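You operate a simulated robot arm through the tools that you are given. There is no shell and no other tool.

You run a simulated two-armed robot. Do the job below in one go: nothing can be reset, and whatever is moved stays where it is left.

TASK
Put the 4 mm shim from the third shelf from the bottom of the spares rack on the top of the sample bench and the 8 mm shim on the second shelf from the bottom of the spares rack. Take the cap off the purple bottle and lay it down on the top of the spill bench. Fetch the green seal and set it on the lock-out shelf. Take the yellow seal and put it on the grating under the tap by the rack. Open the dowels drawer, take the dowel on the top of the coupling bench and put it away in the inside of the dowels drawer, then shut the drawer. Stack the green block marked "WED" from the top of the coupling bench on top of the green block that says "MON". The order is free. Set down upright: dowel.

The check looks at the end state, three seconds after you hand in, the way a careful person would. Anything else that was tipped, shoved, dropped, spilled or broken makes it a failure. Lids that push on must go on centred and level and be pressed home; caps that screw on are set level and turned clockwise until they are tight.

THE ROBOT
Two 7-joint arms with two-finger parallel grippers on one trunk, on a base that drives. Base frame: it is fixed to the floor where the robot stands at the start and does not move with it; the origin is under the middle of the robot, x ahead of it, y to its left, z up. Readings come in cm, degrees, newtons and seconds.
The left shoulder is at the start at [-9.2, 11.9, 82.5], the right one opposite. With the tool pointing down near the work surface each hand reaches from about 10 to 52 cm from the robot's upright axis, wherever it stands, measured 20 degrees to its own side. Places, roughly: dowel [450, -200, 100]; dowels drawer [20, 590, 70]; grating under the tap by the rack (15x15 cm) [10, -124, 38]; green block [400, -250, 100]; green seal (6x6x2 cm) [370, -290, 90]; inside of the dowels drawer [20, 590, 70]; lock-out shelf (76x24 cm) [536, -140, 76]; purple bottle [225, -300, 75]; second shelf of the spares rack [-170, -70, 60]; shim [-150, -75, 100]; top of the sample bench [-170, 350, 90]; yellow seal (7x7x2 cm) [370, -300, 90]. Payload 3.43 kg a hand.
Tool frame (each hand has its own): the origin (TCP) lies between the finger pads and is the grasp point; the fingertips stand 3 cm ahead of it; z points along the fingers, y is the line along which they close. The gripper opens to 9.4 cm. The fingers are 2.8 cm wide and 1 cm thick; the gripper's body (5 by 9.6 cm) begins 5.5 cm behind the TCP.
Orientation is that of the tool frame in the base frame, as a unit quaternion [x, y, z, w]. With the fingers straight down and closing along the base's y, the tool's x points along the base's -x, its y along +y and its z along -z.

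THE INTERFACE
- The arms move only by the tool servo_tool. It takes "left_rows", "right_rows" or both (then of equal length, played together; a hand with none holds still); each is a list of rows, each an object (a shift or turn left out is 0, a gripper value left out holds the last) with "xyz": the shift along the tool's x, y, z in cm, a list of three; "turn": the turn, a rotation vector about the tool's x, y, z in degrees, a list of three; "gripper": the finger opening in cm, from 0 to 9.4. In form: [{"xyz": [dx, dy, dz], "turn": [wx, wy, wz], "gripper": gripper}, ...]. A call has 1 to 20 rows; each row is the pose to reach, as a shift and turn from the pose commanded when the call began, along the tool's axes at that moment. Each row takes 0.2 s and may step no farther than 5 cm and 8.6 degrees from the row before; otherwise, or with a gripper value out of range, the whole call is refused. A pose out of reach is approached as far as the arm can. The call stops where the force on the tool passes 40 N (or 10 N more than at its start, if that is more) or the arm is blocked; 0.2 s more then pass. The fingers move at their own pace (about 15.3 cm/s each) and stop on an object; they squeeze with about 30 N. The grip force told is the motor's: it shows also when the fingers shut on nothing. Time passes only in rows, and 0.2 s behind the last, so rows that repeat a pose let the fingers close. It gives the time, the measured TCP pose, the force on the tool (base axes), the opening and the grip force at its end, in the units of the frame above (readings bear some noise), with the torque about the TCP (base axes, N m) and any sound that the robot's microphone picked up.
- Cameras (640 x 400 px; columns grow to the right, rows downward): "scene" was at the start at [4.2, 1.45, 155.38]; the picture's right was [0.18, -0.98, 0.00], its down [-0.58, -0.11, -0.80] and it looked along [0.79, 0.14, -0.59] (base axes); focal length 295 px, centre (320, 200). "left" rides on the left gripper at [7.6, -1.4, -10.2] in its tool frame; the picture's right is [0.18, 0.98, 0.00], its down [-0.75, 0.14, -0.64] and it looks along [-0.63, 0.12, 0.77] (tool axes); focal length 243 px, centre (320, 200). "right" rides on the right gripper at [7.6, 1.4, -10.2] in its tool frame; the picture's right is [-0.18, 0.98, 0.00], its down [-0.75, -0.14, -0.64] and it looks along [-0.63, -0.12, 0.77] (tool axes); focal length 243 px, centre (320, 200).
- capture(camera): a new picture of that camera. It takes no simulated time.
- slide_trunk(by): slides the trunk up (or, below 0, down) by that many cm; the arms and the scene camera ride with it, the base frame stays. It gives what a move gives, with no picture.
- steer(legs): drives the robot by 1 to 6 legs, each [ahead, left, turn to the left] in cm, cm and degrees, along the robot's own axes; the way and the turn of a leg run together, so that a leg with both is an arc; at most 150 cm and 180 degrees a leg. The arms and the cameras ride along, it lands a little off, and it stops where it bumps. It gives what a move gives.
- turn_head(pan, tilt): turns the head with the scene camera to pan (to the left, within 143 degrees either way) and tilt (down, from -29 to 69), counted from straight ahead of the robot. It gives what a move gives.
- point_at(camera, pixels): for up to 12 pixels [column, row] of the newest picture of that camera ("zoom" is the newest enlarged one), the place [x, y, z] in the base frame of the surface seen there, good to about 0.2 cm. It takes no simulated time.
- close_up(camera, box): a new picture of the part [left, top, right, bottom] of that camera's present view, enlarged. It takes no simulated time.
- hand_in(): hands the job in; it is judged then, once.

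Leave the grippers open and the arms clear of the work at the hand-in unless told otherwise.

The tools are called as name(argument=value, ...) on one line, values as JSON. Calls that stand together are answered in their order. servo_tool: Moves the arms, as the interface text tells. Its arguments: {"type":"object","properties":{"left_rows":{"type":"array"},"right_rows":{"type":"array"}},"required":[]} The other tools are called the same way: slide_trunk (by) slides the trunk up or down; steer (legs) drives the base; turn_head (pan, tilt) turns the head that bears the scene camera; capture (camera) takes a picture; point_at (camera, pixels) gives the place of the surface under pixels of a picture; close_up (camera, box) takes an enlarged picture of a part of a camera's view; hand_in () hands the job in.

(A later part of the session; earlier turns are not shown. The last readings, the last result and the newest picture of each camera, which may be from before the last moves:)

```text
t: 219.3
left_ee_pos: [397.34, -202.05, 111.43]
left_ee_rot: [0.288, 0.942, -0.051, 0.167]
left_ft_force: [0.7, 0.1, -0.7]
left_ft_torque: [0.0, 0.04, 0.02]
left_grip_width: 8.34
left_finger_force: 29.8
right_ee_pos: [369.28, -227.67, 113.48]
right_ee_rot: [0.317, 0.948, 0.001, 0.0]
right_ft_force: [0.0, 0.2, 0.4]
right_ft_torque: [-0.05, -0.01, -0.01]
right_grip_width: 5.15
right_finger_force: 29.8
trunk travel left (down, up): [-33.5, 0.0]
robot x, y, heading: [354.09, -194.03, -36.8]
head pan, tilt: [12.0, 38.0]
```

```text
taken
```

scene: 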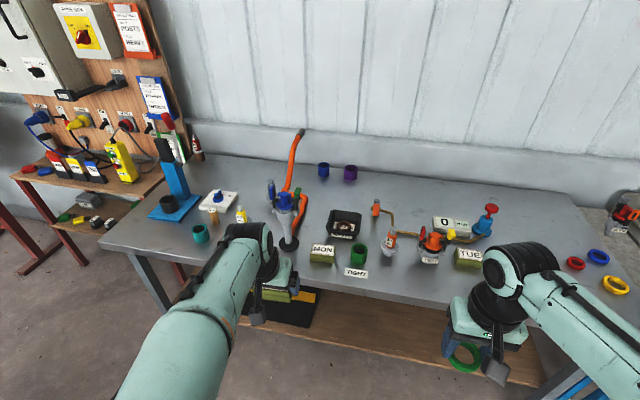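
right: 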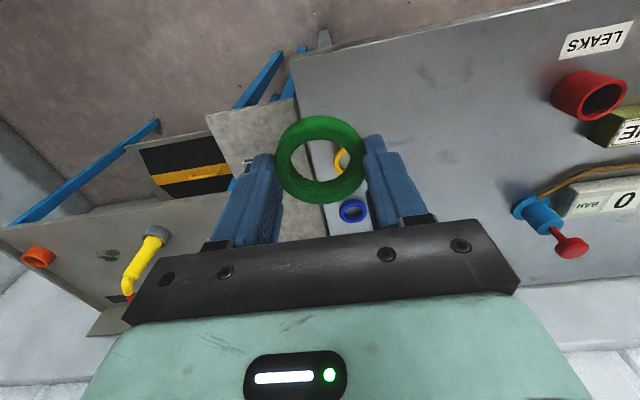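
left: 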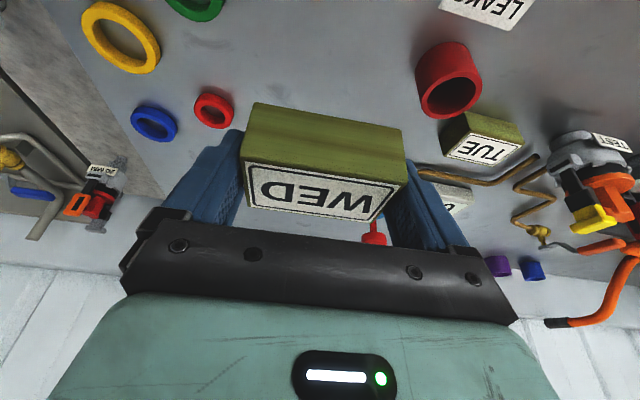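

close_up(camera="scene", box=[250, 180, 410, 280])

point_at(camera="zoom", pixels=[[250, 260], [330, 265], [240, 285], [330, 290], [245, 325], [328, 328], [155, 245], [190, 70], [395, 260], [360, 150], [290, 275]])

```text
4.00 times, centred on (330, 230) of scene
```

zoom: 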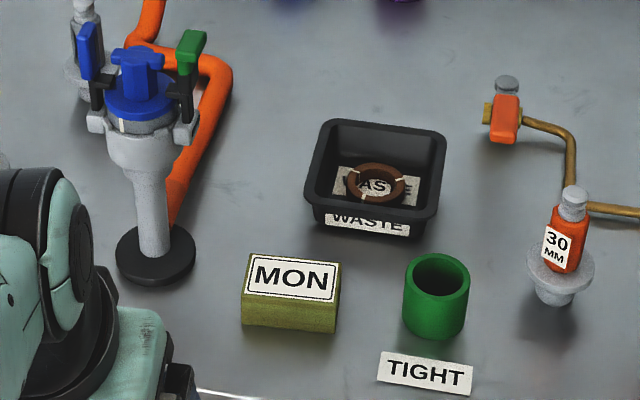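

```text
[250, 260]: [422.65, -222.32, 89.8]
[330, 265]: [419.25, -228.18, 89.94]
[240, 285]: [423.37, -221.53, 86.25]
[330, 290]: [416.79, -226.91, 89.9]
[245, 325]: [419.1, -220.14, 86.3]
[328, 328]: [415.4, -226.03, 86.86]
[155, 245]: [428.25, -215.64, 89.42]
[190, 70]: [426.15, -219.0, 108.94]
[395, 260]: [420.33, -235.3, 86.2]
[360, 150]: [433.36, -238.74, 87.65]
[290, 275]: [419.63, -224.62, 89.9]
```

The coupling beside MON leans close on the left. I'll measure its rightmost parts.

point_at(camera="zoom", pixels=[[200, 40], [180, 45], [195, 130], [185, 90], [175, 135], [193, 260], [180, 150], [90, 60], [140, 60], [185, 110]])

```text
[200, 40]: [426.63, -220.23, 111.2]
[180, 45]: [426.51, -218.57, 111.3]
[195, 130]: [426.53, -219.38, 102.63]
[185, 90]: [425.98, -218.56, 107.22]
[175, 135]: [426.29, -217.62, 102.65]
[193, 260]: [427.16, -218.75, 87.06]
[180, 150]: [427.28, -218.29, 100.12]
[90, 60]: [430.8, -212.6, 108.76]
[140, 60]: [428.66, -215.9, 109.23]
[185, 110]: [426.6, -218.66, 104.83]
```

Everything of the coupling is at v≥80.8; my hand at MON (v 73.2) reaches to 78.4, so 2.4 cm clearance. I'll shift the hand right and up, then drive forward.

servo_tool(left_rows=[{"xyz": [-0.8, -1.6, -2.2]}, {"xyz": [-1.6, -3.2, -4.4]}, {"xyz": [-2.4, -4.7, -6.6]}, {"xyz": [-2.4, -4.7, -6.6]}])

steer(legs=[[24, 0, 0]])

turn_head(pan=12, tilt=50)

capture(camera="scene")

capture(camera="left")

```text
t: 220.3
left_ee_pos: [394.71, -205.93, 118.41]
left_ee_rot: [0.287, 0.942, -0.051, 0.165]
left_ft_force: [-0.2, -0.6, 0.4]
left_ft_torque: [-0.01, -0.01, 0.0]
left_grip_width: 8.35
left_finger_force: 29.7
right_ee_pos: [369.49, -227.56, 113.5]
right_ee_rot: [0.317, 0.948, 0.0, 0.001]
right_ft_force: [-0.1, -1.2, 0.6]
right_ft_torque: [0.01, -0.01, 0.03]
right_grip_width: 5.14
right_finger_force: 29.4
trunk travel left (down, up): [-33.5, 0.0]
robot x, y, heading: [354.27, -194.08, -37.1]
head pan, tilt: [12.0, 38.0]
```

```text
t: 222.1
left_ee_pos: [413.92, -220.45, 118.25]
left_ee_rot: [0.288, 0.942, -0.052, 0.167]
left_ft_force: [0.2, 1.0, -0.6]
left_ft_torque: [0.0, 0.02, 0.0]
left_grip_width: 8.36
left_finger_force: 30.2
right_ee_pos: [388.42, -242.19, 113.47]
right_ee_rot: [0.318, 0.948, 0.0, 0.0]
right_ft_force: [0.3, 0.0, -1.0]
right_ft_torque: [0.01, 0.05, -0.01]
right_grip_width: 5.1
right_finger_force: 30.0
trunk travel left (down, up): [-33.5, 0.0]
robot x, y, heading: [373.22, -208.37, -36.9]
head pan, tilt: [12.0, 38.0]
```

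```text
t: 222.8
left_ee_pos: [414.01, -220.42, 118.26]
left_ee_rot: [0.288, 0.942, -0.052, 0.166]
left_ft_force: [-0.4, 0.1, -0.4]
left_ft_torque: [0.0, -0.01, 0.0]
left_grip_width: 8.39
left_finger_force: 29.9
right_ee_pos: [388.49, -242.27, 113.5]
right_ee_rot: [0.317, 0.948, 0.0, 0.0]
right_ft_force: [0.3, -0.5, -0.2]
right_ft_torque: [-0.01, 0.0, 0.02]
right_grip_width: 5.15
right_finger_force: 30.2
trunk travel left (down, up): [-33.5, 0.0]
robot x, y, heading: [373.45, -208.62, -36.8]
head pan, tilt: [12.0, 50.0]
```

```text
taken
```

scene: 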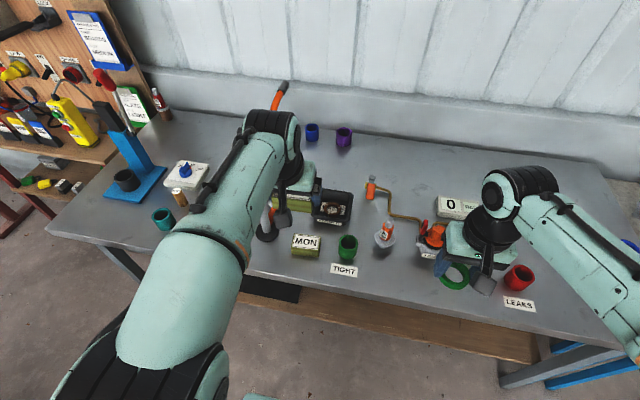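

```text
taken
```

left: 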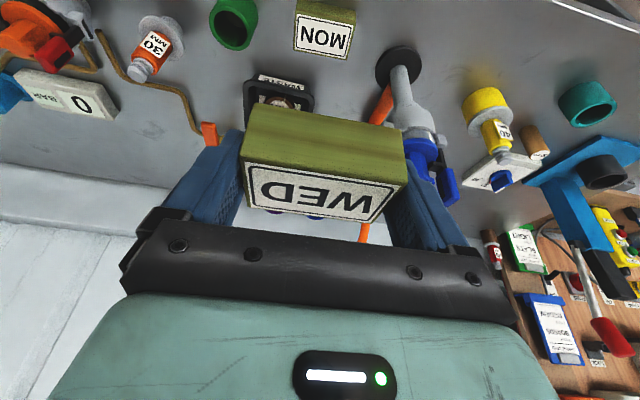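

close_up(camera="left", box=[270, 0, 430, 100])

point_at(camera="zoom", pixels=[[105, 65], [335, 95], [100, 185], [310, 230], [220, 145], [110, 20], [340, 50], [430, 260], [590, 255]])

```text
4.00 times, centred on (350, 50) of left
```

zoom: 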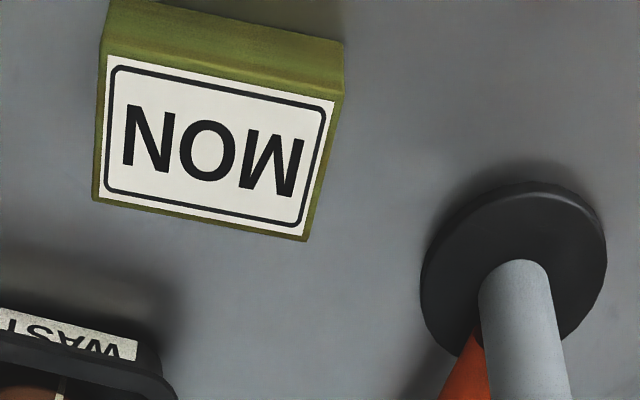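

```text
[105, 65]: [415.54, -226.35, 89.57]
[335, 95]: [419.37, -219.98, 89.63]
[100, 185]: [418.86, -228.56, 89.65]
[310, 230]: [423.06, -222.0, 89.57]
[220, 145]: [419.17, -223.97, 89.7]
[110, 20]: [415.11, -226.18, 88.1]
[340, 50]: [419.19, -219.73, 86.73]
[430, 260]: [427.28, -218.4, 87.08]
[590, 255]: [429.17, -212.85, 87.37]
```

MON's centre is (419.1,-224.1), top 89.65. Moving WED above it and down to about 3 cm above.

servo_tool(left_rows=[{"xyz": [-2.4, -0.1, 2.5], "turn": [0, 0, -0.8]}, {"xyz": [-4.88, -0.18, 4.97], "turn": [0, 0, -1.5]}, {"xyz": [-3.5, -0.18, 8.7], "turn": [0, 0, -1.5]}, {"xyz": [-2.15, -0.18, 12.5], "turn": [0, 0, -1.5]}, {"xyz": [-0.8, -0.18, 16.2], "turn": [0, 0, -1.5]}, {"xyz": [0.6, -0.18, 20], "turn": [0, 0, -1.5]}, {"xyz": [1.71, -0.18, 23.1], "turn": [0, 0, -1.5]}, {"xyz": [1.71, -0.18, 23.1], "turn": [0, 0, -1.5]}])

capture(camera="left")

capture(camera="scene")

```text
t: 224.6
left_ee_pos: [418.96, -224.1, 96.06]
left_ee_rot: [0.275, 0.946, -0.053, 0.165]
left_ft_force: [-0.2, -0.8, -0.2]
left_ft_torque: [-0.01, -0.03, 0.02]
left_grip_width: 8.37
left_finger_force: 29.9
right_ee_pos: [388.49, -242.19, 113.43]
right_ee_rot: [0.317, 0.948, 0.0, 0.0]
right_ft_force: [-0.2, -0.1, -0.8]
right_ft_torque: [0.0, 0.0, -0.01]
right_grip_width: 5.12
right_finger_force: 30.4
trunk travel left (down, up): [-33.5, 0.0]
robot x, y, heading: [373.38, -208.09, -37.0]
head pan, tilt: [12.0, 50.0]
```

```text
taken
```

left: 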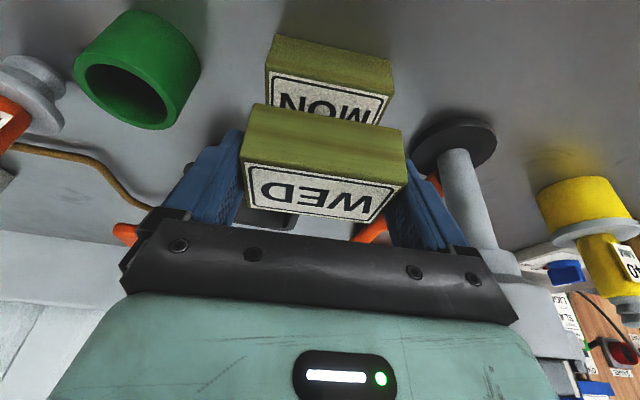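

```text
taken
```

scene: 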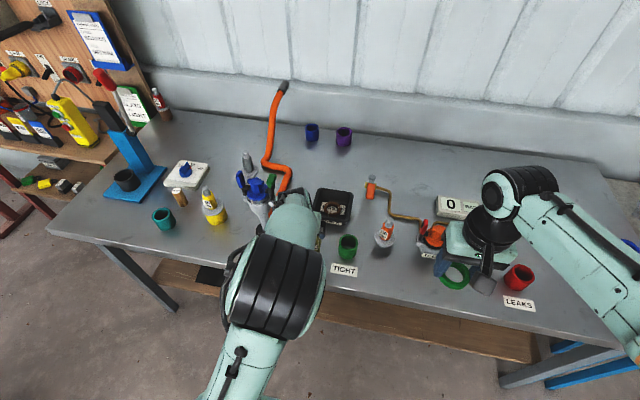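

Checking alignment by measuring edges of both blocks.

point_at(camera="left", pixels=[[255, 110], [396, 132], [246, 158], [402, 183], [273, 45], [390, 64], [270, 72], [386, 98], [325, 140], [330, 55]])

```text
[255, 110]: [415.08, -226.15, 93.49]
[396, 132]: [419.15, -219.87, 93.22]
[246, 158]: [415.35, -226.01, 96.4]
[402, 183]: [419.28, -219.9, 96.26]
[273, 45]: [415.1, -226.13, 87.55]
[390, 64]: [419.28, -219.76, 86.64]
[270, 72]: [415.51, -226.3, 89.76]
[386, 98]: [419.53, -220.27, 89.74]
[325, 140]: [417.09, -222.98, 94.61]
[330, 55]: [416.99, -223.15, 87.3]
```

Edges coincide within 0.2 cm. Lowering 3 cm, then fine steps to contact.

servo_tool(left_rows=[{"xyz": [0.4, 0, 1.1]}, {"xyz": [0.75, 0, 2.05]}, {"xyz": [0.96, 0, 2.63]}, {"xyz": [1.03, 0, 2.82]}, {"xyz": [1.06, 0, 2.92]}, {"xyz": [1.06, 0, 2.92]}])

```text
t: 226.0
left_ee_pos: [418.94, -224.03, 93.02]
left_ee_rot: [0.276, 0.946, -0.052, 0.165]
left_ft_force: [-0.4, -0.6, -1.3]
left_ft_torque: [0.0, -0.02, -0.01]
left_grip_width: 8.38
left_finger_force: 30.2
right_ee_pos: [388.53, -242.22, 113.52]
right_ee_rot: [0.317, 0.948, 0.0, -0.001]
right_ft_force: [0.1, 1.0, 0.1]
right_ft_torque: [0.05, 0.04, 0.0]
right_grip_width: 5.12
right_finger_force: 29.7
trunk travel left (down, up): [-33.5, 0.0]
robot x, y, heading: [372.91, -208.48, -37.1]
head pan, tilt: [12.0, 50.0]
```

servo_tool(left_rows=[{"xyz": [0.04, 0, 0.1]}, {"xyz": [0.08, 0, 0.2]}, {"xyz": [0.1, 0, 0.28]}, {"xyz": [0.1, 0, 0.28]}])

capture(camera="left")

```text
t: 227.0
left_ee_pos: [419.05, -224.13, 92.84]
left_ee_rot: [0.276, 0.945, -0.054, 0.168]
left_ft_force: [-0.1, 1.2, 21.5]
left_ft_torque: [0.27, 0.0, 0.02]
left_grip_width: 8.38
left_finger_force: 30.3
right_ee_pos: [388.4, -242.08, 113.49]
right_ee_rot: [0.317, 0.948, 0.0, 0.001]
right_ft_force: [-0.4, -0.3, -1.3]
right_ft_torque: [-0.02, 0.01, -0.03]
right_grip_width: 5.12
right_finger_force: 30.0
trunk travel left (down, up): [-33.5, 0.0]
robot x, y, heading: [373.02, -208.28, -36.8]
head pan, tilt: [12.0, 50.0]
```

```text
taken
```

left: 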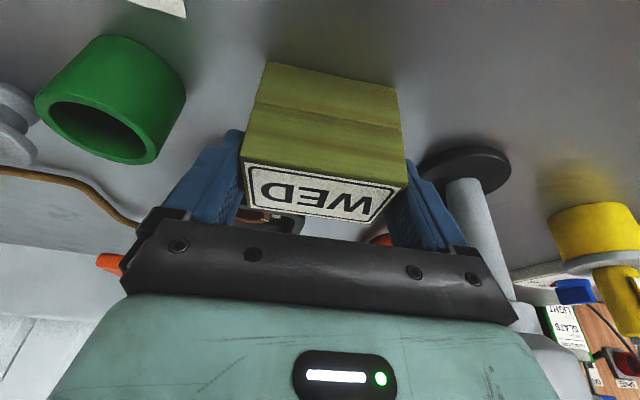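

WED rests flush on MON. Easing off, opening to 9.2 and rising along the fingers.

servo_tool(left_rows=[{"xyz": [-0.05, 0, -0.17]}, {"xyz": [-0.05, 0, -0.17], "gripper": 8.6}, {"xyz": [-0.05, 0, -0.17], "gripper": 9.2}, {"xyz": [-0.05, 0, -0.17], "gripper": 9.2}, {"xyz": [-0.05, 0, -1.2]}, {"xyz": [-0.05, 0, -3]}, {"xyz": [-0.05, 0, -6]}, {"xyz": [-0.05, 0, -10]}, {"xyz": [-0.05, 0, -14]}, {"xyz": [-0.05, 0, -18]}, {"xyz": [-0.05, 0, -22]}, {"xyz": [-0.05, 0, -22]}])

capture(camera="left")

capture(camera="scene")

```text
t: 229.6
left_ee_pos: [412.75, -220.08, 113.38]
left_ee_rot: [0.277, 0.945, -0.052, 0.165]
left_ft_force: [0.5, -1.0, 0.0]
left_ft_torque: [0.01, -0.03, -0.03]
left_grip_width: 9.16
left_finger_force: 0.0
right_ee_pos: [388.55, -242.16, 113.48]
right_ee_rot: [0.318, 0.948, 0.0, -0.001]
right_ft_force: [0.2, -0.2, -0.4]
right_ft_torque: [0.01, 0.01, 0.03]
right_grip_width: 5.13
right_finger_force: 29.7
trunk travel left (down, up): [-33.5, 0.0]
robot x, y, heading: [373.08, -208.62, -36.7]
head pan, tilt: [12.0, 50.0]
```

```text
taken
```

left: 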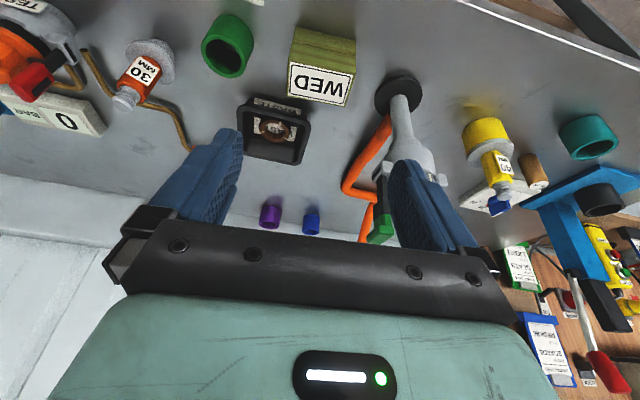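

```text
taken
```

scene: 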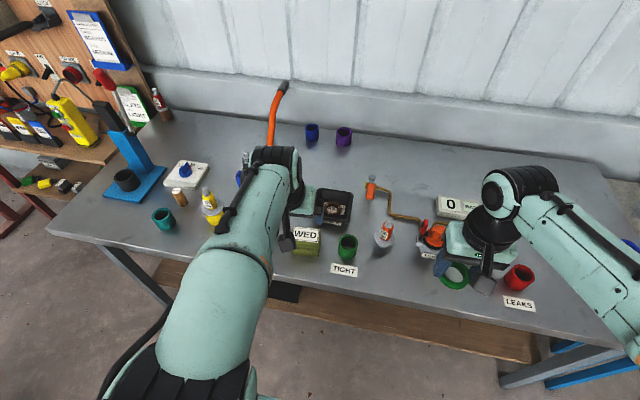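

WED sits on MON. Next: the green seal to the lock-out shelf. I'll back up 25 cm and look left to plan the way past the drum and the press.

steer(legs=[[-20, 0, 0]])

turn_head(pan=55, tilt=35)

capture(camera="scene")

```text
t: 231.2
left_ee_pos: [396.75, -208.05, 113.44]
left_ee_rot: [0.276, 0.945, -0.052, 0.166]
left_ft_force: [0.4, -0.5, 1.3]
left_ft_torque: [-0.01, 0.03, -0.02]
left_grip_width: 9.2
left_finger_force: 0.0
right_ee_pos: [372.67, -230.12, 113.45]
right_ee_rot: [0.317, 0.948, 0.001, 0.001]
right_ft_force: [0.0, -0.3, -0.7]
right_ft_torque: [0.01, 0.02, -0.03]
right_grip_width: 5.14
right_finger_force: 29.6
trunk travel left (down, up): [-33.5, 0.0]
robot x, y, heading: [357.76, -196.18, -36.9]
head pan, tilt: [12.0, 50.0]
```

```text
t: 232.3
left_ee_pos: [396.9, -207.97, 113.33]
left_ee_rot: [0.276, 0.946, -0.053, 0.165]
left_ft_force: [0.2, 0.4, 0.5]
left_ft_torque: [0.01, 0.02, 0.02]
left_grip_width: 9.21
left_finger_force: 0.0
right_ee_pos: [372.57, -230.16, 113.35]
right_ee_rot: [0.317, 0.948, -0.001, 0.0]
right_ft_force: [0.3, -0.7, 0.2]
right_ft_torque: [-0.01, 0.0, -0.03]
right_grip_width: 5.11
right_finger_force: 29.9
trunk travel left (down, up): [-33.5, 0.0]
robot x, y, heading: [357.4, -196.46, -37.0]
head pan, tilt: [55.0, 35.0]
```

```text
taken
```

scene: 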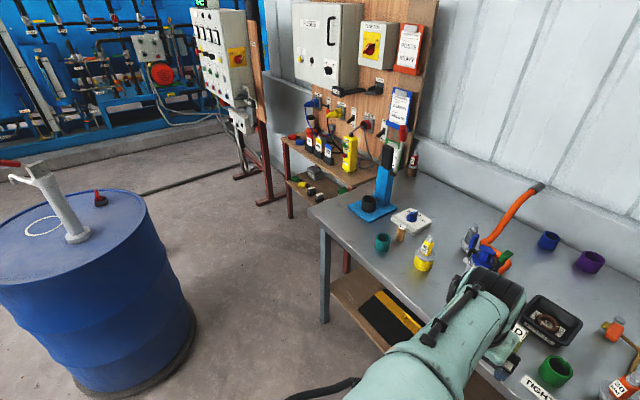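

point_at(camera="scene", pixels=[[405, 135], [387, 160], [310, 208], [325, 315], [150, 210], [190, 330], [12, 178], [40, 170], [285, 140], [378, 180], [290, 215], [300, 185]])

close_up(camera="scene", box=[260, 80, 440, 230])

```text
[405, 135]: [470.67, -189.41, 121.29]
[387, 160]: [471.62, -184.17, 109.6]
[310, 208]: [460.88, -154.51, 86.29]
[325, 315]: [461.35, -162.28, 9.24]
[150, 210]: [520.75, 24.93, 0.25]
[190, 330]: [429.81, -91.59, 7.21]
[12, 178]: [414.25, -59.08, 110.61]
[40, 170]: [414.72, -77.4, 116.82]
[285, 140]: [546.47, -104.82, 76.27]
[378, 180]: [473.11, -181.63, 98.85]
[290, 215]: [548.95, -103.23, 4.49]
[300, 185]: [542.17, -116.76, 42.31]
```

```text
2.67 times, centred on (350, 155) of scene
```

zoom: 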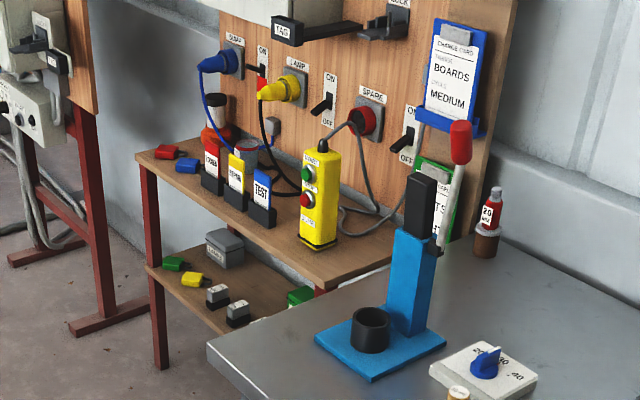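

I'll measure free spots on the lock-out shelf.

point_at(camera="zoom", pixels=[[365, 235], [385, 215], [345, 265], [300, 250], [275, 235], [230, 215], [185, 188], [150, 160], [318, 285], [265, 225], [325, 240], [370, 255]])

```text
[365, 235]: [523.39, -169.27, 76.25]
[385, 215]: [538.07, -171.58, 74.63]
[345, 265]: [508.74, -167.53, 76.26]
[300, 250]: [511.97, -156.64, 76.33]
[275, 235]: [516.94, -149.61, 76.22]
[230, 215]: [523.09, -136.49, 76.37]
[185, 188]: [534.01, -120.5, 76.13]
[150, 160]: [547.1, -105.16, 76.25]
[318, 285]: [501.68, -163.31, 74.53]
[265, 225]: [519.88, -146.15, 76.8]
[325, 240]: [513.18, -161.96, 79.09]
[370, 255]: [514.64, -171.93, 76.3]
```

A gap of ~9 cm is between the yellow remote and the TEST box near the shelf's front (v≈189, u≈505). First I retract both hands so that I can pass the bench and drum safely.

servo_tool(left_rows=[{"turn": [0, 7, 0], "xyz": [2, 0, -1]}, {"turn": [0, 14, 0], "xyz": [5, 0, -2]}, {"turn": [0, 20, 0], "xyz": [8, 0, -3]}, {"turn": [0, 20, 0], "xyz": [10, 0, -4]}, {"turn": [0, 20, 0], "xyz": [10, 0, -4]}], right_rows=[{"xyz": [1, 0, -1]}, {"xyz": [2, 0, -2]}, {"xyz": [4, 0, -3]}, {"xyz": [5, 0, -4]}, {"xyz": [5, 0, -4]}])

servo_tool(left_rows=[{"turn": [0, 0, 4.4]}, {"turn": [0, 0, 4.4]}])

steer(legs=[[24, 0, 0], [0, 97, 0]])

turn_head(pan=20, tilt=40)

capture(camera="scene")

```text
t: 233.5
left_ee_pos: [387.89, -202.22, 113.71]
left_ee_rot: [0.28, 0.96, -0.003, -0.003]
left_ft_force: [-0.2, 0.2, 0.0]
left_ft_torque: [0.03, 0.03, 0.02]
left_grip_width: 9.2
left_finger_force: 0.0
right_ee_pos: [368.78, -227.15, 117.34]
right_ee_rot: [0.317, 0.948, 0.0, 0.0]
right_ft_force: [0.5, 0.4, -0.3]
right_ft_torque: [0.01, -0.01, 0.05]
right_grip_width: 5.12
right_finger_force: 29.7
trunk travel left (down, up): [-33.5, 0.0]
robot x, y, heading: [357.2, -196.46, -37.1]
head pan, tilt: [55.0, 35.0]
```

```text
t: 234.1
left_ee_pos: [387.76, -202.23, 113.73]
left_ee_rot: [0.318, 0.948, -0.004, -0.001]
left_ft_force: [0.2, 1.1, 0.6]
left_ft_torque: [-0.03, -0.02, -0.02]
left_grip_width: 9.17
left_finger_force: 0.0
right_ee_pos: [368.78, -227.08, 117.44]
right_ee_rot: [0.317, 0.948, 0.0, 0.0]
right_ft_force: [0.1, 0.5, -0.9]
right_ft_torque: [0.02, 0.02, 0.0]
right_grip_width: 5.11
right_finger_force: 30.3
trunk travel left (down, up): [-33.5, 0.0]
robot x, y, heading: [357.11, -196.3, -37.0]
head pan, tilt: [55.0, 35.0]
```

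```text
t: 244.4
left_ee_pos: [465.56, -138.25, 113.69]
left_ee_rot: [0.316, 0.949, -0.004, -0.001]
left_ft_force: [-1.0, 0.0, -1.0]
left_ft_torque: [0.01, -0.03, -0.02]
left_grip_width: 9.19
left_finger_force: 0.1
right_ee_pos: [446.58, -163.2, 117.47]
right_ee_rot: [0.317, 0.949, 0.0, 0.0]
right_ft_force: [0.4, 0.4, -0.1]
right_ft_torque: [0.0, 0.01, -0.01]
right_grip_width: 5.13
right_finger_force: 30.1
trunk travel left (down, up): [-33.5, 0.0]
robot x, y, heading: [435.38, -132.63, -37.1]
head pan, tilt: [55.0, 35.0]
```

```text
t: 245.4
left_ee_pos: [465.62, -138.2, 113.64]
left_ee_rot: [0.316, 0.949, -0.004, -0.001]
left_ft_force: [-0.2, -0.3, 0.0]
left_ft_torque: [0.03, -0.02, 0.01]
left_grip_width: 9.2
left_finger_force: 0.0
right_ee_pos: [446.56, -163.23, 117.46]
right_ee_rot: [0.316, 0.949, 0.0, 0.0]
right_ft_force: [1.0, 0.4, -1.0]
right_ft_torque: [-0.02, -0.01, 0.03]
right_grip_width: 5.12
right_finger_force: 29.9
trunk travel left (down, up): [-33.5, 0.0]
robot x, y, heading: [435.36, -132.35, -36.9]
head pan, tilt: [20.0, 40.0]
```

```text
taken
```

scene: 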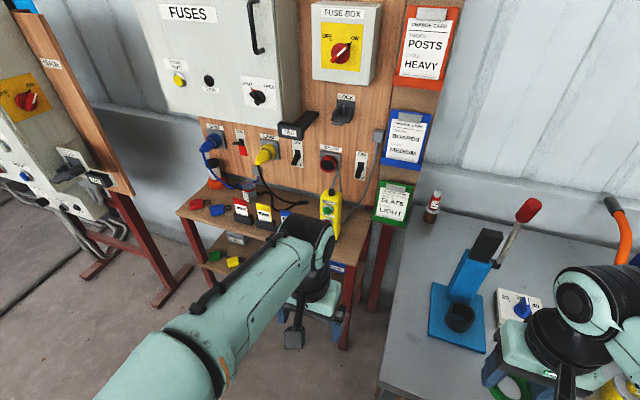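

Clear so far. Sliding left another 47 cm and forward 14 toward the shelf.

steer(legs=[[10, 0, 0], [0, 47, 0]])

turn_head(pan=-12, tilt=45)

capture(camera="scene")

```text
t: 246.8
left_ee_pos: [473.25, -142.52, 113.72]
left_ee_rot: [0.31, 0.951, -0.004, 0.0]
left_ft_force: [0.8, 0.2, -0.7]
left_ft_torque: [-0.06, -0.01, -0.01]
left_grip_width: 9.18
left_finger_force: 0.0
right_ee_pos: [454.63, -167.55, 117.43]
right_ee_rot: [0.31, 0.951, -0.001, 0.002]
right_ft_force: [-0.8, 0.2, -0.2]
right_ft_torque: [-0.01, -0.03, 0.01]
right_grip_width: 5.09
right_finger_force: 29.8
trunk travel left (down, up): [-33.5, 0.0]
robot x, y, heading: [442.83, -137.11, -36.3]
head pan, tilt: [20.0, 40.0]
stopped in leg 2: the robot was blocked; the commanded pose is now the measured one
```

```text
t: 247.8
left_ee_pos: [473.32, -142.66, 113.58]
left_ee_rot: [0.311, 0.95, -0.005, 0.0]
left_ft_force: [0.5, 0.1, -0.4]
left_ft_torque: [0.02, 0.02, 0.01]
left_grip_width: 9.22
left_finger_force: 0.0
right_ee_pos: [454.66, -167.81, 117.37]
right_ee_rot: [0.311, 0.95, 0.0, 0.0]
right_ft_force: [-0.6, 0.0, 0.1]
right_ft_torque: [0.0, 0.0, -0.01]
right_grip_width: 5.12
right_finger_force: 29.3
trunk travel left (down, up): [-33.5, 0.0]
robot x, y, heading: [443.42, -137.42, -36.2]
head pan, tilt: [-12.0, 45.0]
```

```text
taken
```

scene: 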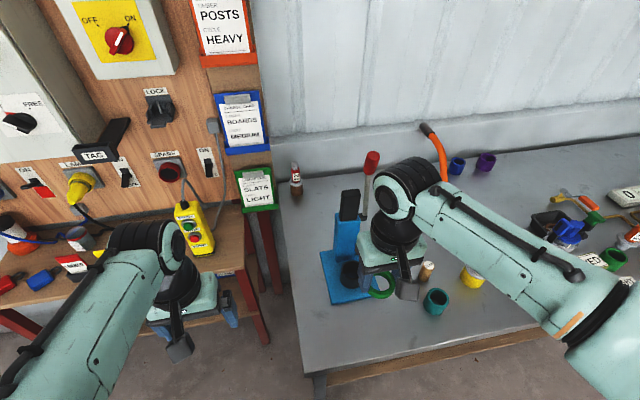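

The base was blocked at the start of the sideways leg. I'll look down on both sides to see what it touched.

turn_head(pan=-25, tilt=69)

capture(camera="scene")

turn_head(pan=50, tilt=69)

capture(camera="scene")

turn_head(pan=110, tilt=50)

capture(camera="scene")

```text
t: 248.6
left_ee_pos: [473.46, -142.72, 113.68]
left_ee_rot: [0.31, 0.951, -0.004, -0.001]
left_ft_force: [0.1, 0.4, -0.8]
left_ft_torque: [0.0, 0.01, -0.01]
left_grip_width: 9.22
left_finger_force: 0.1
right_ee_pos: [454.7, -167.85, 117.36]
right_ee_rot: [0.311, 0.951, 0.0, 0.001]
right_ft_force: [0.4, 0.6, 0.1]
right_ft_torque: [0.0, 0.0, -0.04]
right_grip_width: 5.12
right_finger_force: 30.2
trunk travel left (down, up): [-33.5, 0.0]
robot x, y, heading: [442.74, -137.22, -36.2]
head pan, tilt: [-25.0, 68.8]
```

```text
taken
```

scene: 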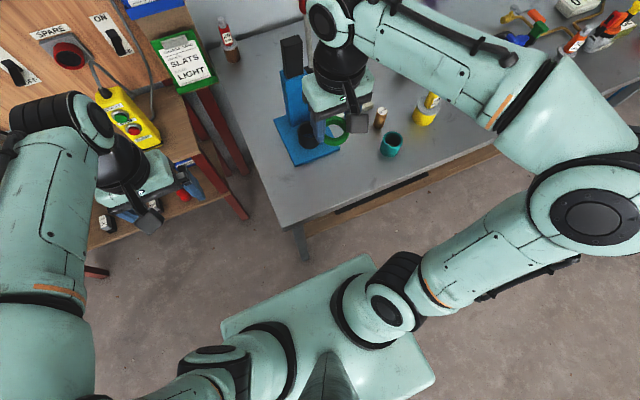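

```text
t: 250.1
left_ee_pos: [473.39, -142.77, 113.73]
left_ee_rot: [0.311, 0.95, -0.004, -0.002]
left_ft_force: [-0.5, 0.0, -1.0]
left_ft_torque: [0.02, -0.05, -0.02]
left_grip_width: 9.21
left_finger_force: 0.0
right_ee_pos: [454.54, -167.94, 117.4]
right_ee_rot: [0.311, 0.95, 0.0, 0.0]
right_ft_force: [0.8, 0.4, -0.3]
right_ft_torque: [0.0, 0.01, 0.0]
right_grip_width: 5.1
right_finger_force: 29.8
trunk travel left (down, up): [-33.5, 0.0]
robot x, y, heading: [442.86, -137.63, -36.1]
head pan, tilt: [50.0, 68.8]
```

```text
taken
```

scene: 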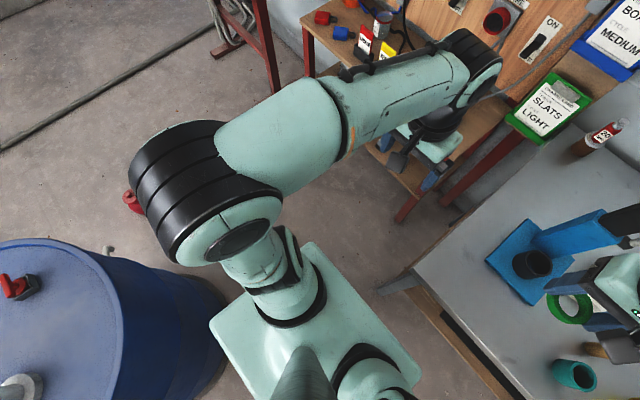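

```text
t: 251.4
left_ee_pos: [473.44, -142.71, 113.61]
left_ee_rot: [0.311, 0.951, -0.004, -0.001]
left_ft_force: [0.0, 1.1, -0.4]
left_ft_torque: [0.02, 0.0, 0.04]
left_grip_width: 9.21
left_finger_force: 0.1
right_ee_pos: [454.66, -167.97, 117.47]
right_ee_rot: [0.312, 0.95, 0.0, 0.0]
right_ft_force: [-0.1, -0.2, 0.1]
right_ft_torque: [0.04, 0.04, 0.0]
right_grip_width: 5.11
right_finger_force: 30.0
trunk travel left (down, up): [-33.5, 0.0]
robot x, y, heading: [442.94, -137.16, -36.2]
head pan, tilt: [110.0, 50.0]
```

```text
taken
```

scene: 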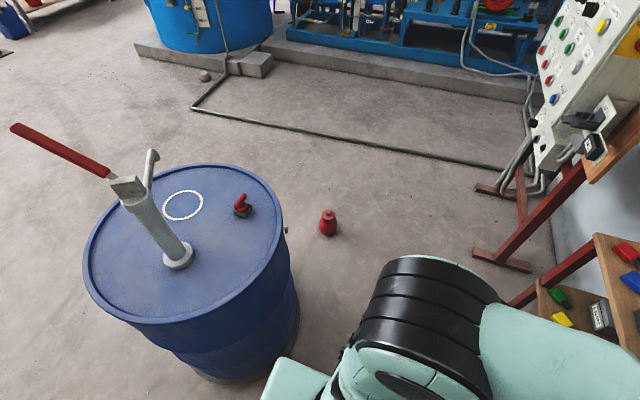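

The drum is close at my left rear; I'll measure its rim to know its centre.

point_at(camera="scene", pixels=[[90, 250], [278, 225], [180, 168], [150, 310], [250, 270], [265, 370], [295, 330], [290, 372], [185, 200]])

```text
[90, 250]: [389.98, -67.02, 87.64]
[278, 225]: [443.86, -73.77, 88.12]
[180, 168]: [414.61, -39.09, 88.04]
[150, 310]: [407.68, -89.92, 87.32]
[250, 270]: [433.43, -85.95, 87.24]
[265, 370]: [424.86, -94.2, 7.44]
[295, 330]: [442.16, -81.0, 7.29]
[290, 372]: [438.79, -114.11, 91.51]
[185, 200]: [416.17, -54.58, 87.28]
```

The bench's front leg is 30 cm ahead and 9 cm right of my axis — that's what I touched. I'll back off 3 cm, then go left and diagonally forward, keeping clear of the drum (centre u 372, v 198, r 30).

steer(legs=[[-3, 0, -0.8], [0, 14, 0], [9, 12, 0], [8, 14, 0]])

turn_head(pan=-12, tilt=50)

capture(camera="scene")

```text
t: 256.5
left_ee_pos: [508.52, -119.52, 113.58]
left_ee_rot: [0.318, 0.948, -0.005, 0.0]
left_ft_force: [-0.3, -0.1, -0.4]
left_ft_torque: [-0.02, -0.04, 0.0]
left_grip_width: 9.18
left_finger_force: 0.1
right_ee_pos: [489.44, -144.56, 117.44]
right_ee_rot: [0.317, 0.948, 0.0, 0.001]
right_ft_force: [-0.3, 0.6, 0.4]
right_ft_torque: [0.02, 0.01, -0.01]
right_grip_width: 5.13
right_finger_force: 30.1
trunk travel left (down, up): [-33.5, 0.0]
robot x, y, heading: [478.41, -113.87, -36.9]
head pan, tilt: [110.0, 50.0]
```

```text
t: 258.5
left_ee_pos: [508.64, -119.48, 113.62]
left_ee_rot: [0.317, 0.948, -0.004, -0.001]
left_ft_force: [-0.2, -1.0, -0.1]
left_ft_torque: [0.01, -0.03, -0.02]
left_grip_width: 9.22
left_finger_force: 0.0
right_ee_pos: [489.5, -144.62, 117.41]
right_ee_rot: [0.317, 0.948, 0.0, 0.0]
right_ft_force: [0.6, 0.3, -0.8]
right_ft_torque: [-0.02, -0.02, 0.03]
right_grip_width: 5.12
right_finger_force: 30.2
trunk travel left (down, up): [-33.5, 0.0]
robot x, y, heading: [478.03, -113.77, -37.2]
head pan, tilt: [-12.0, 50.0]
```

```text
taken
```

scene: 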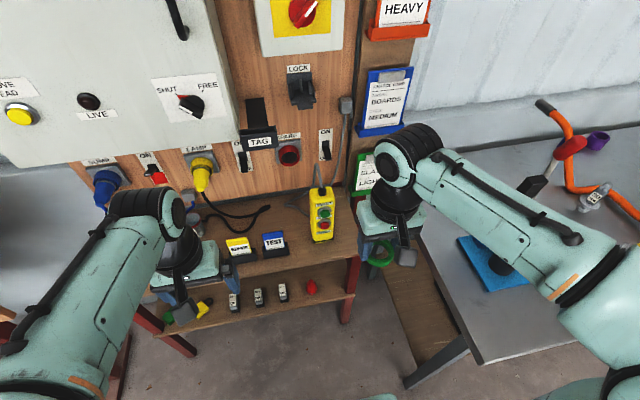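

I'm in front of the lock-out shelf. Enlarging the free place between TEST and the yellow remote, and verifying the bench corner hasn't moved.

close_up(camera="scene", box=[220, 180, 380, 280])

point_at(camera="zoom", pixels=[[320, 270], [300, 240], [350, 270], [290, 300], [270, 290], [380, 230], [450, 225], [320, 300], [500, 260], [330, 220], [285, 270], [400, 280]])

point_at(camera="scene", pixels=[[483, 360], [470, 335], [410, 370]])

```text
4.00 times, centred on (300, 230) of scene
```

zoom: 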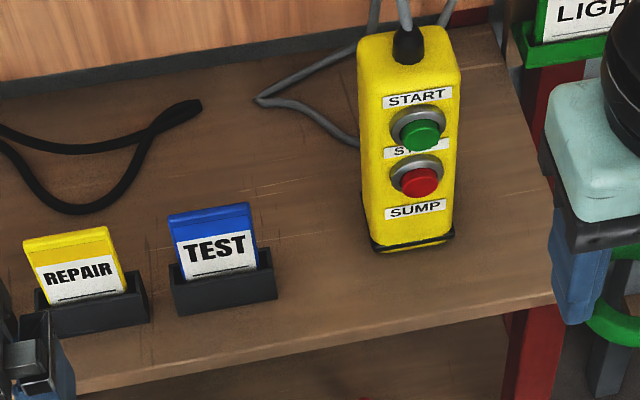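

```text
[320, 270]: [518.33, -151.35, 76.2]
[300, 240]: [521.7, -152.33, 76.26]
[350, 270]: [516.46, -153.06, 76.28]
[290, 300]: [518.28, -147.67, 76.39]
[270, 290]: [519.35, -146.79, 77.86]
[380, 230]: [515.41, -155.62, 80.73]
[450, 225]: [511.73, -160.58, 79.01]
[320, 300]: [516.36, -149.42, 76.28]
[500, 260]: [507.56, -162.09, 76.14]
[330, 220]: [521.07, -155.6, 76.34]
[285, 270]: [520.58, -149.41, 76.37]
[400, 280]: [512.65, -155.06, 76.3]
```

```text
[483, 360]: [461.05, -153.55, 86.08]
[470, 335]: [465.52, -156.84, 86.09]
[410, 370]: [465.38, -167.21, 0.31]
```

I'll check how far the things on the board (TAG lever, plug, fuse box) stick out above that place.

point_at(camera="scene", pixels=[[262, 142], [250, 110], [302, 95], [203, 180], [289, 156], [270, 205], [230, 130], [346, 110], [325, 195], [318, 200]])

```text
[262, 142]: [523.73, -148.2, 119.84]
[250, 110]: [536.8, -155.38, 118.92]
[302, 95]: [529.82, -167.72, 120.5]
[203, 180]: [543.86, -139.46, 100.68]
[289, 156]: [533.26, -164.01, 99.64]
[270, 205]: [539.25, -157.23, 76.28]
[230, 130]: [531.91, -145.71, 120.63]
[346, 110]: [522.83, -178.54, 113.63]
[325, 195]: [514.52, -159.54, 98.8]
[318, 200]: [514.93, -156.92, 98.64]
```

point_at(camera="zoom", pixels=[[210, 207], [255, 205], [262, 250], [258, 232], [165, 130], [200, 105], [130, 190], [260, 100], [310, 120], [350, 145], [240, 160], [290, 180]])

```text
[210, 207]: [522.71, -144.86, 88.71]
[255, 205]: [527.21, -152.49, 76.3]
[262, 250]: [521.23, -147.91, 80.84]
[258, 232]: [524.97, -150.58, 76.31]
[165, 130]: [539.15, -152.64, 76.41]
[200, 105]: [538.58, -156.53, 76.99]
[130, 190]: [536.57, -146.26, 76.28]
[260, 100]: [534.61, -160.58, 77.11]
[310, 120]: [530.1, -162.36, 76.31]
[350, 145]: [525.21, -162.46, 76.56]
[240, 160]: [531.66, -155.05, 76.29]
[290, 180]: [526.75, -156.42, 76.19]
```

Free zone is u 507–518, v 188–198. I'll place the seal at u≈513, v≈191.5. Driving 13 cm closer.

steer(legs=[[13, 0, 0]])

capture(camera="right")

capture(camera="scene")

```text
t: 259.8
left_ee_pos: [518.85, -127.17, 113.74]
left_ee_rot: [0.317, 0.948, -0.005, -0.001]
left_ft_force: [0.2, 0.7, -0.3]
left_ft_torque: [-0.02, -0.02, -0.01]
left_grip_width: 9.21
left_finger_force: 0.0
right_ee_pos: [499.73, -152.27, 117.42]
right_ee_rot: [0.317, 0.948, 0.0, 0.0]
right_ft_force: [0.2, 0.2, 0.3]
right_ft_torque: [-0.01, -0.04, 0.02]
right_grip_width: 5.08
right_finger_force: 29.9
trunk travel left (down, up): [-33.5, 0.0]
robot x, y, heading: [487.96, -121.6, -36.9]
head pan, tilt: [-12.0, 50.0]
```

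```text
taken
```

right: 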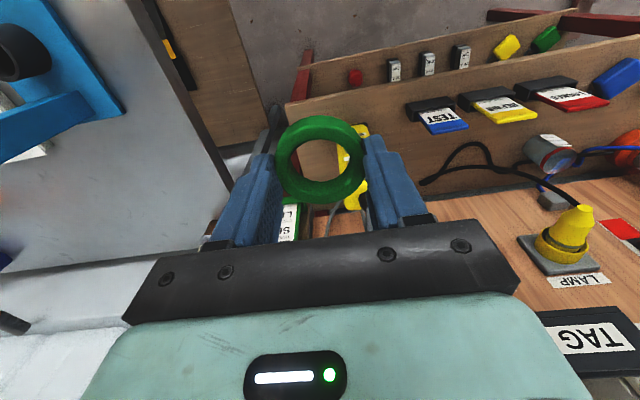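

```text
taken
```

scene: 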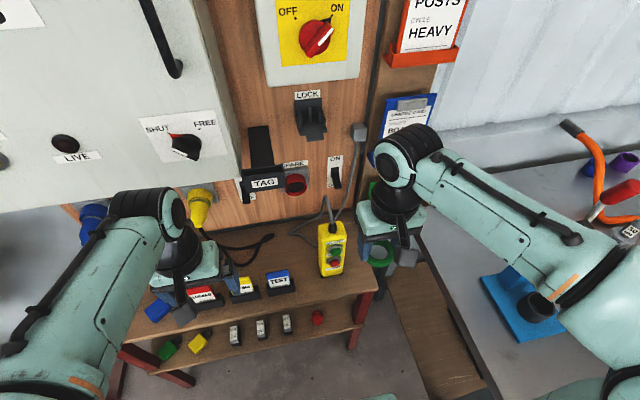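

Measuring the TAG lever and the remote's cable more exactly before moving in.

point_at(camera="scene", pixels=[[278, 183], [252, 188], [265, 175], [262, 140], [296, 183], [328, 205], [345, 190], [357, 135], [320, 228], [341, 225], [293, 290], [275, 272]])

close_up(camera="scene", box=[220, 120, 380, 220])

```text
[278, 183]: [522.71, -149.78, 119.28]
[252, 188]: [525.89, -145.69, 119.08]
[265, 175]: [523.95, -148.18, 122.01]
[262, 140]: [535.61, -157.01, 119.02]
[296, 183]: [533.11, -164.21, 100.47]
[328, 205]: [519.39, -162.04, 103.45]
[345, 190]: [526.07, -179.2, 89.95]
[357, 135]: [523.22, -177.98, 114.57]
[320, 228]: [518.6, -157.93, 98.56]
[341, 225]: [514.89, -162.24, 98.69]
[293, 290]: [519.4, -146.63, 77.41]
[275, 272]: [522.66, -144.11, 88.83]
```

```text
4.00 times, centred on (300, 170) of scene
```

zoom: 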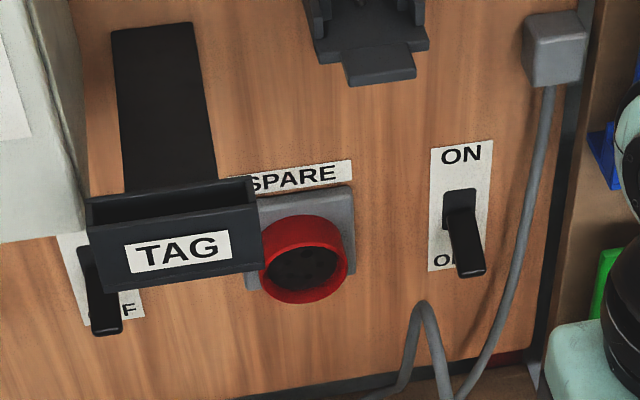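

The safest way in is with the hand yawed 90° (narrow between the remote and TEST). I'll yaw the right hand clockwise 90° in place.

servo_tool(right_rows=[{"turn": [0, 0, 8]}, {"turn": [0, 0, 16]}, {"turn": [0, 0, 24]}, {"turn": [0, 0, 32]}, {"turn": [0, 0, 40]}, {"turn": [0, 0, 48]}, {"turn": [0, 0, 56]}, {"turn": [0, 0, 64]}, {"turn": [0, 0, 72]}, {"turn": [0, 0, 80]}, {"turn": [0, 0, 88]}, {"turn": [0, 0, 90]}, {"turn": [0, 0, 90]}])

capture(camera="right")

capture(camera="scene")

```text
t: 262.6
left_ee_pos: [518.7, -127.28, 113.57]
left_ee_rot: [0.317, 0.948, -0.004, -0.001]
left_ft_force: [-0.6, 0.3, 1.0]
left_ft_torque: [-0.02, -0.03, 0.03]
left_grip_width: 9.19
left_finger_force: 0.0
right_ee_pos: [499.7, -152.32, 117.41]
right_ee_rot: [0.895, 0.446, 0.0, 0.0]
right_ft_force: [0.7, -0.4, -1.8]
right_ft_torque: [0.0, -0.01, 0.02]
right_grip_width: 5.11
right_finger_force: 30.7
trunk travel left (down, up): [-33.5, 0.0]
robot x, y, heading: [488.13, -121.33, -37.1]
head pan, tilt: [-12.0, 50.0]
```

```text
taken
```

right: 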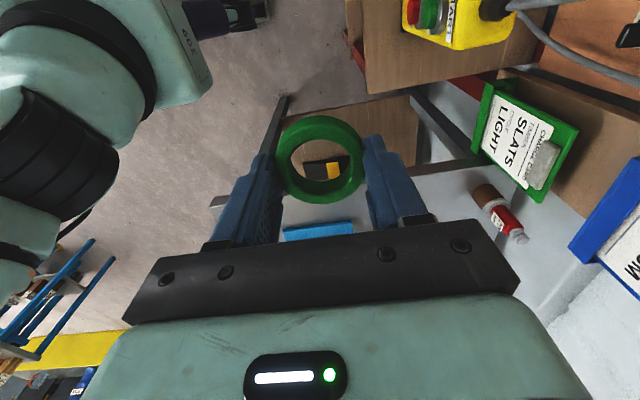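

```text
taken
```

scene: 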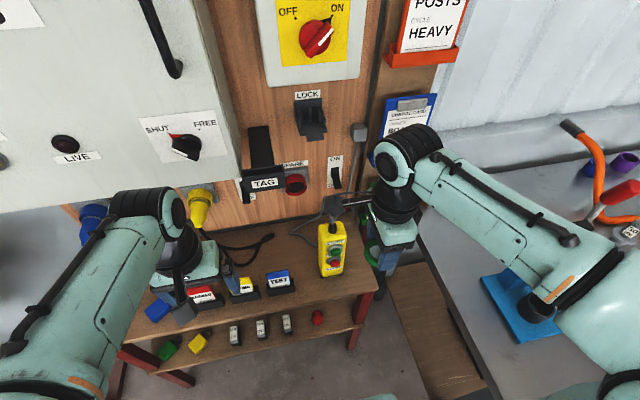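

The rotation works. Moving the left hand 8 cm further left for room, and the right hand left 12 cm then down to z 86 in front of the shelf.

servo_tool(left_rows=[{"xyz": [0, 4, 0]}, {"xyz": [0, 8, 0]}, {"xyz": [0, 8, 0]}])

servo_tool(right_rows=[{"xyz": [4, 0, 1]}, {"xyz": [8, 0, 3]}, {"xyz": [12, 0, 5]}, {"xyz": [12, 0, 9.5]}, {"xyz": [12, 0, 14]}, {"xyz": [12, 0, 18.5]}, {"xyz": [12, 0, 23]}, {"xyz": [12, 0, 27]}, {"xyz": [12, 0, 31]}, {"xyz": [12, 0, 31]}])

capture(camera="scene")

capture(camera="right")

```text
t: 263.4
left_ee_pos: [523.62, -121.03, 113.51]
left_ee_rot: [0.318, 0.948, -0.002, 0.0]
left_ft_force: [-1.0, 0.4, 0.2]
left_ft_torque: [0.02, -0.03, 0.02]
left_grip_width: 9.19
left_finger_force: 0.1
right_ee_pos: [499.68, -152.36, 117.37]
right_ee_rot: [0.895, 0.446, 0.001, 0.0]
right_ft_force: [-0.5, 0.5, 0.0]
right_ft_torque: [-0.02, 0.02, 0.0]
right_grip_width: 5.14
right_finger_force: 29.6
trunk travel left (down, up): [-33.5, 0.0]
robot x, y, heading: [488.24, -121.42, -37.0]
head pan, tilt: [-12.0, 50.0]
```

```text
t: 265.6
left_ee_pos: [523.75, -121.04, 113.61]
left_ee_rot: [0.318, 0.948, -0.003, 0.0]
left_ft_force: [-0.6, -0.3, 0.6]
left_ft_torque: [-0.01, -0.02, -0.02]
left_grip_width: 9.19
left_finger_force: 0.1
right_ee_pos: [506.97, -142.64, 86.49]
right_ee_rot: [0.895, 0.446, 0.0, 0.001]
right_ft_force: [0.5, -0.3, 0.3]
right_ft_torque: [0.01, -0.01, 0.03]
right_grip_width: 5.1
right_finger_force: 29.7
trunk travel left (down, up): [-33.5, 0.0]
robot x, y, heading: [488.4, -121.65, -36.8]
head pan, tilt: [-12.0, 50.0]
```

```text
taken
```

scene: 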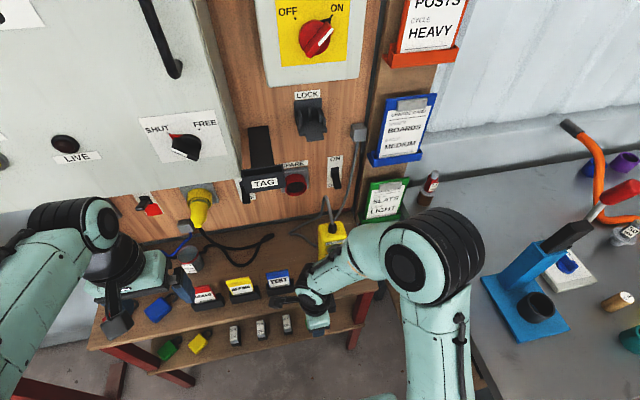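

```text
taken
```

right: 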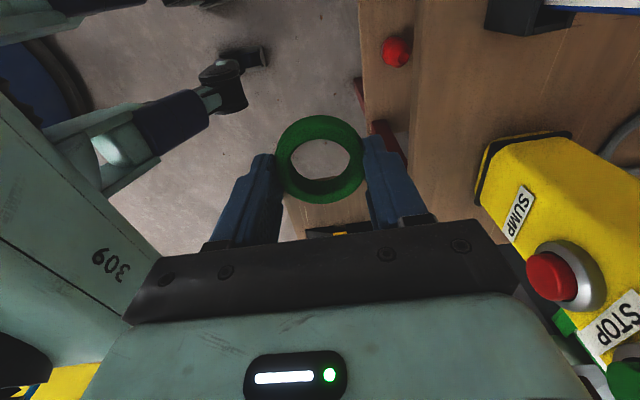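

The hand's in line at v=191.2. Moving forward in stages at z 86; first 10 cm, then look.

servo_tool(right_rows=[{"xyz": [0, 3, 0]}, {"xyz": [0, 6, 0]}, {"xyz": [0, 9, 0]}, {"xyz": [0, 9, 0]}])

close_up(camera="scene", box=[230, 160, 470, 310])

capture(camera="right")

```text
t: 266.6
left_ee_pos: [523.63, -121.12, 113.55]
left_ee_rot: [0.317, 0.949, -0.003, 0.0]
left_ft_force: [0.6, 0.3, 0.9]
left_ft_torque: [0.01, 0.0, 0.02]
left_grip_width: 9.22
left_finger_force: 0.1
right_ee_pos: [514.33, -148.09, 86.3]
right_ee_rot: [0.895, 0.446, -0.001, 0.0]
right_ft_force: [-0.2, -0.5, 0.5]
right_ft_torque: [0.02, 0.02, 0.05]
right_grip_width: 5.14
right_finger_force: 29.9
trunk travel left (down, up): [-33.5, 0.0]
robot x, y, heading: [488.42, -121.37, -37.0]
head pan, tilt: [-12.0, 50.0]
```

```text
2.67 times, centred on (350, 235) of scene
```

zoom: 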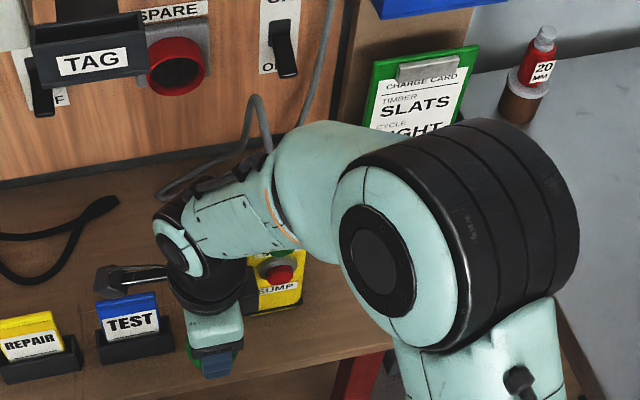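

```text
taken
```

right: 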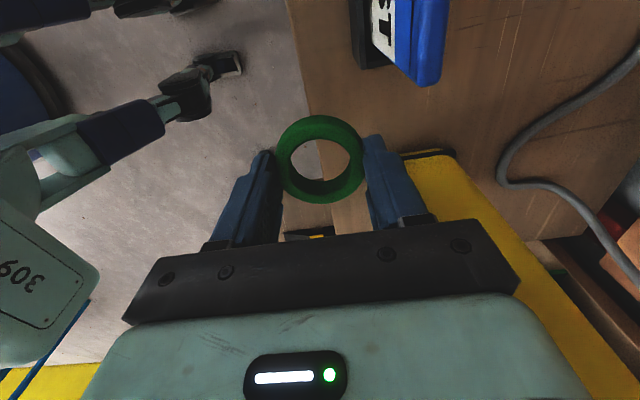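

Measuring my forearm's height above the remote and its cable.

point_at(camera="zoom", pixels=[[240, 225], [290, 225], [330, 150], [180, 245], [260, 120], [268, 150], [340, 240], [205, 290], [130, 285]])

```text
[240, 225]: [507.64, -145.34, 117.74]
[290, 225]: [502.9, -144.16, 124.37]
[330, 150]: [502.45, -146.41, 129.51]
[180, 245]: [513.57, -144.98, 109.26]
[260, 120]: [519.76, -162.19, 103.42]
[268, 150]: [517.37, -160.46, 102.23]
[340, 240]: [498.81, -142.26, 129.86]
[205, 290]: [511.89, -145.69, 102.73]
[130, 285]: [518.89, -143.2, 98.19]
```

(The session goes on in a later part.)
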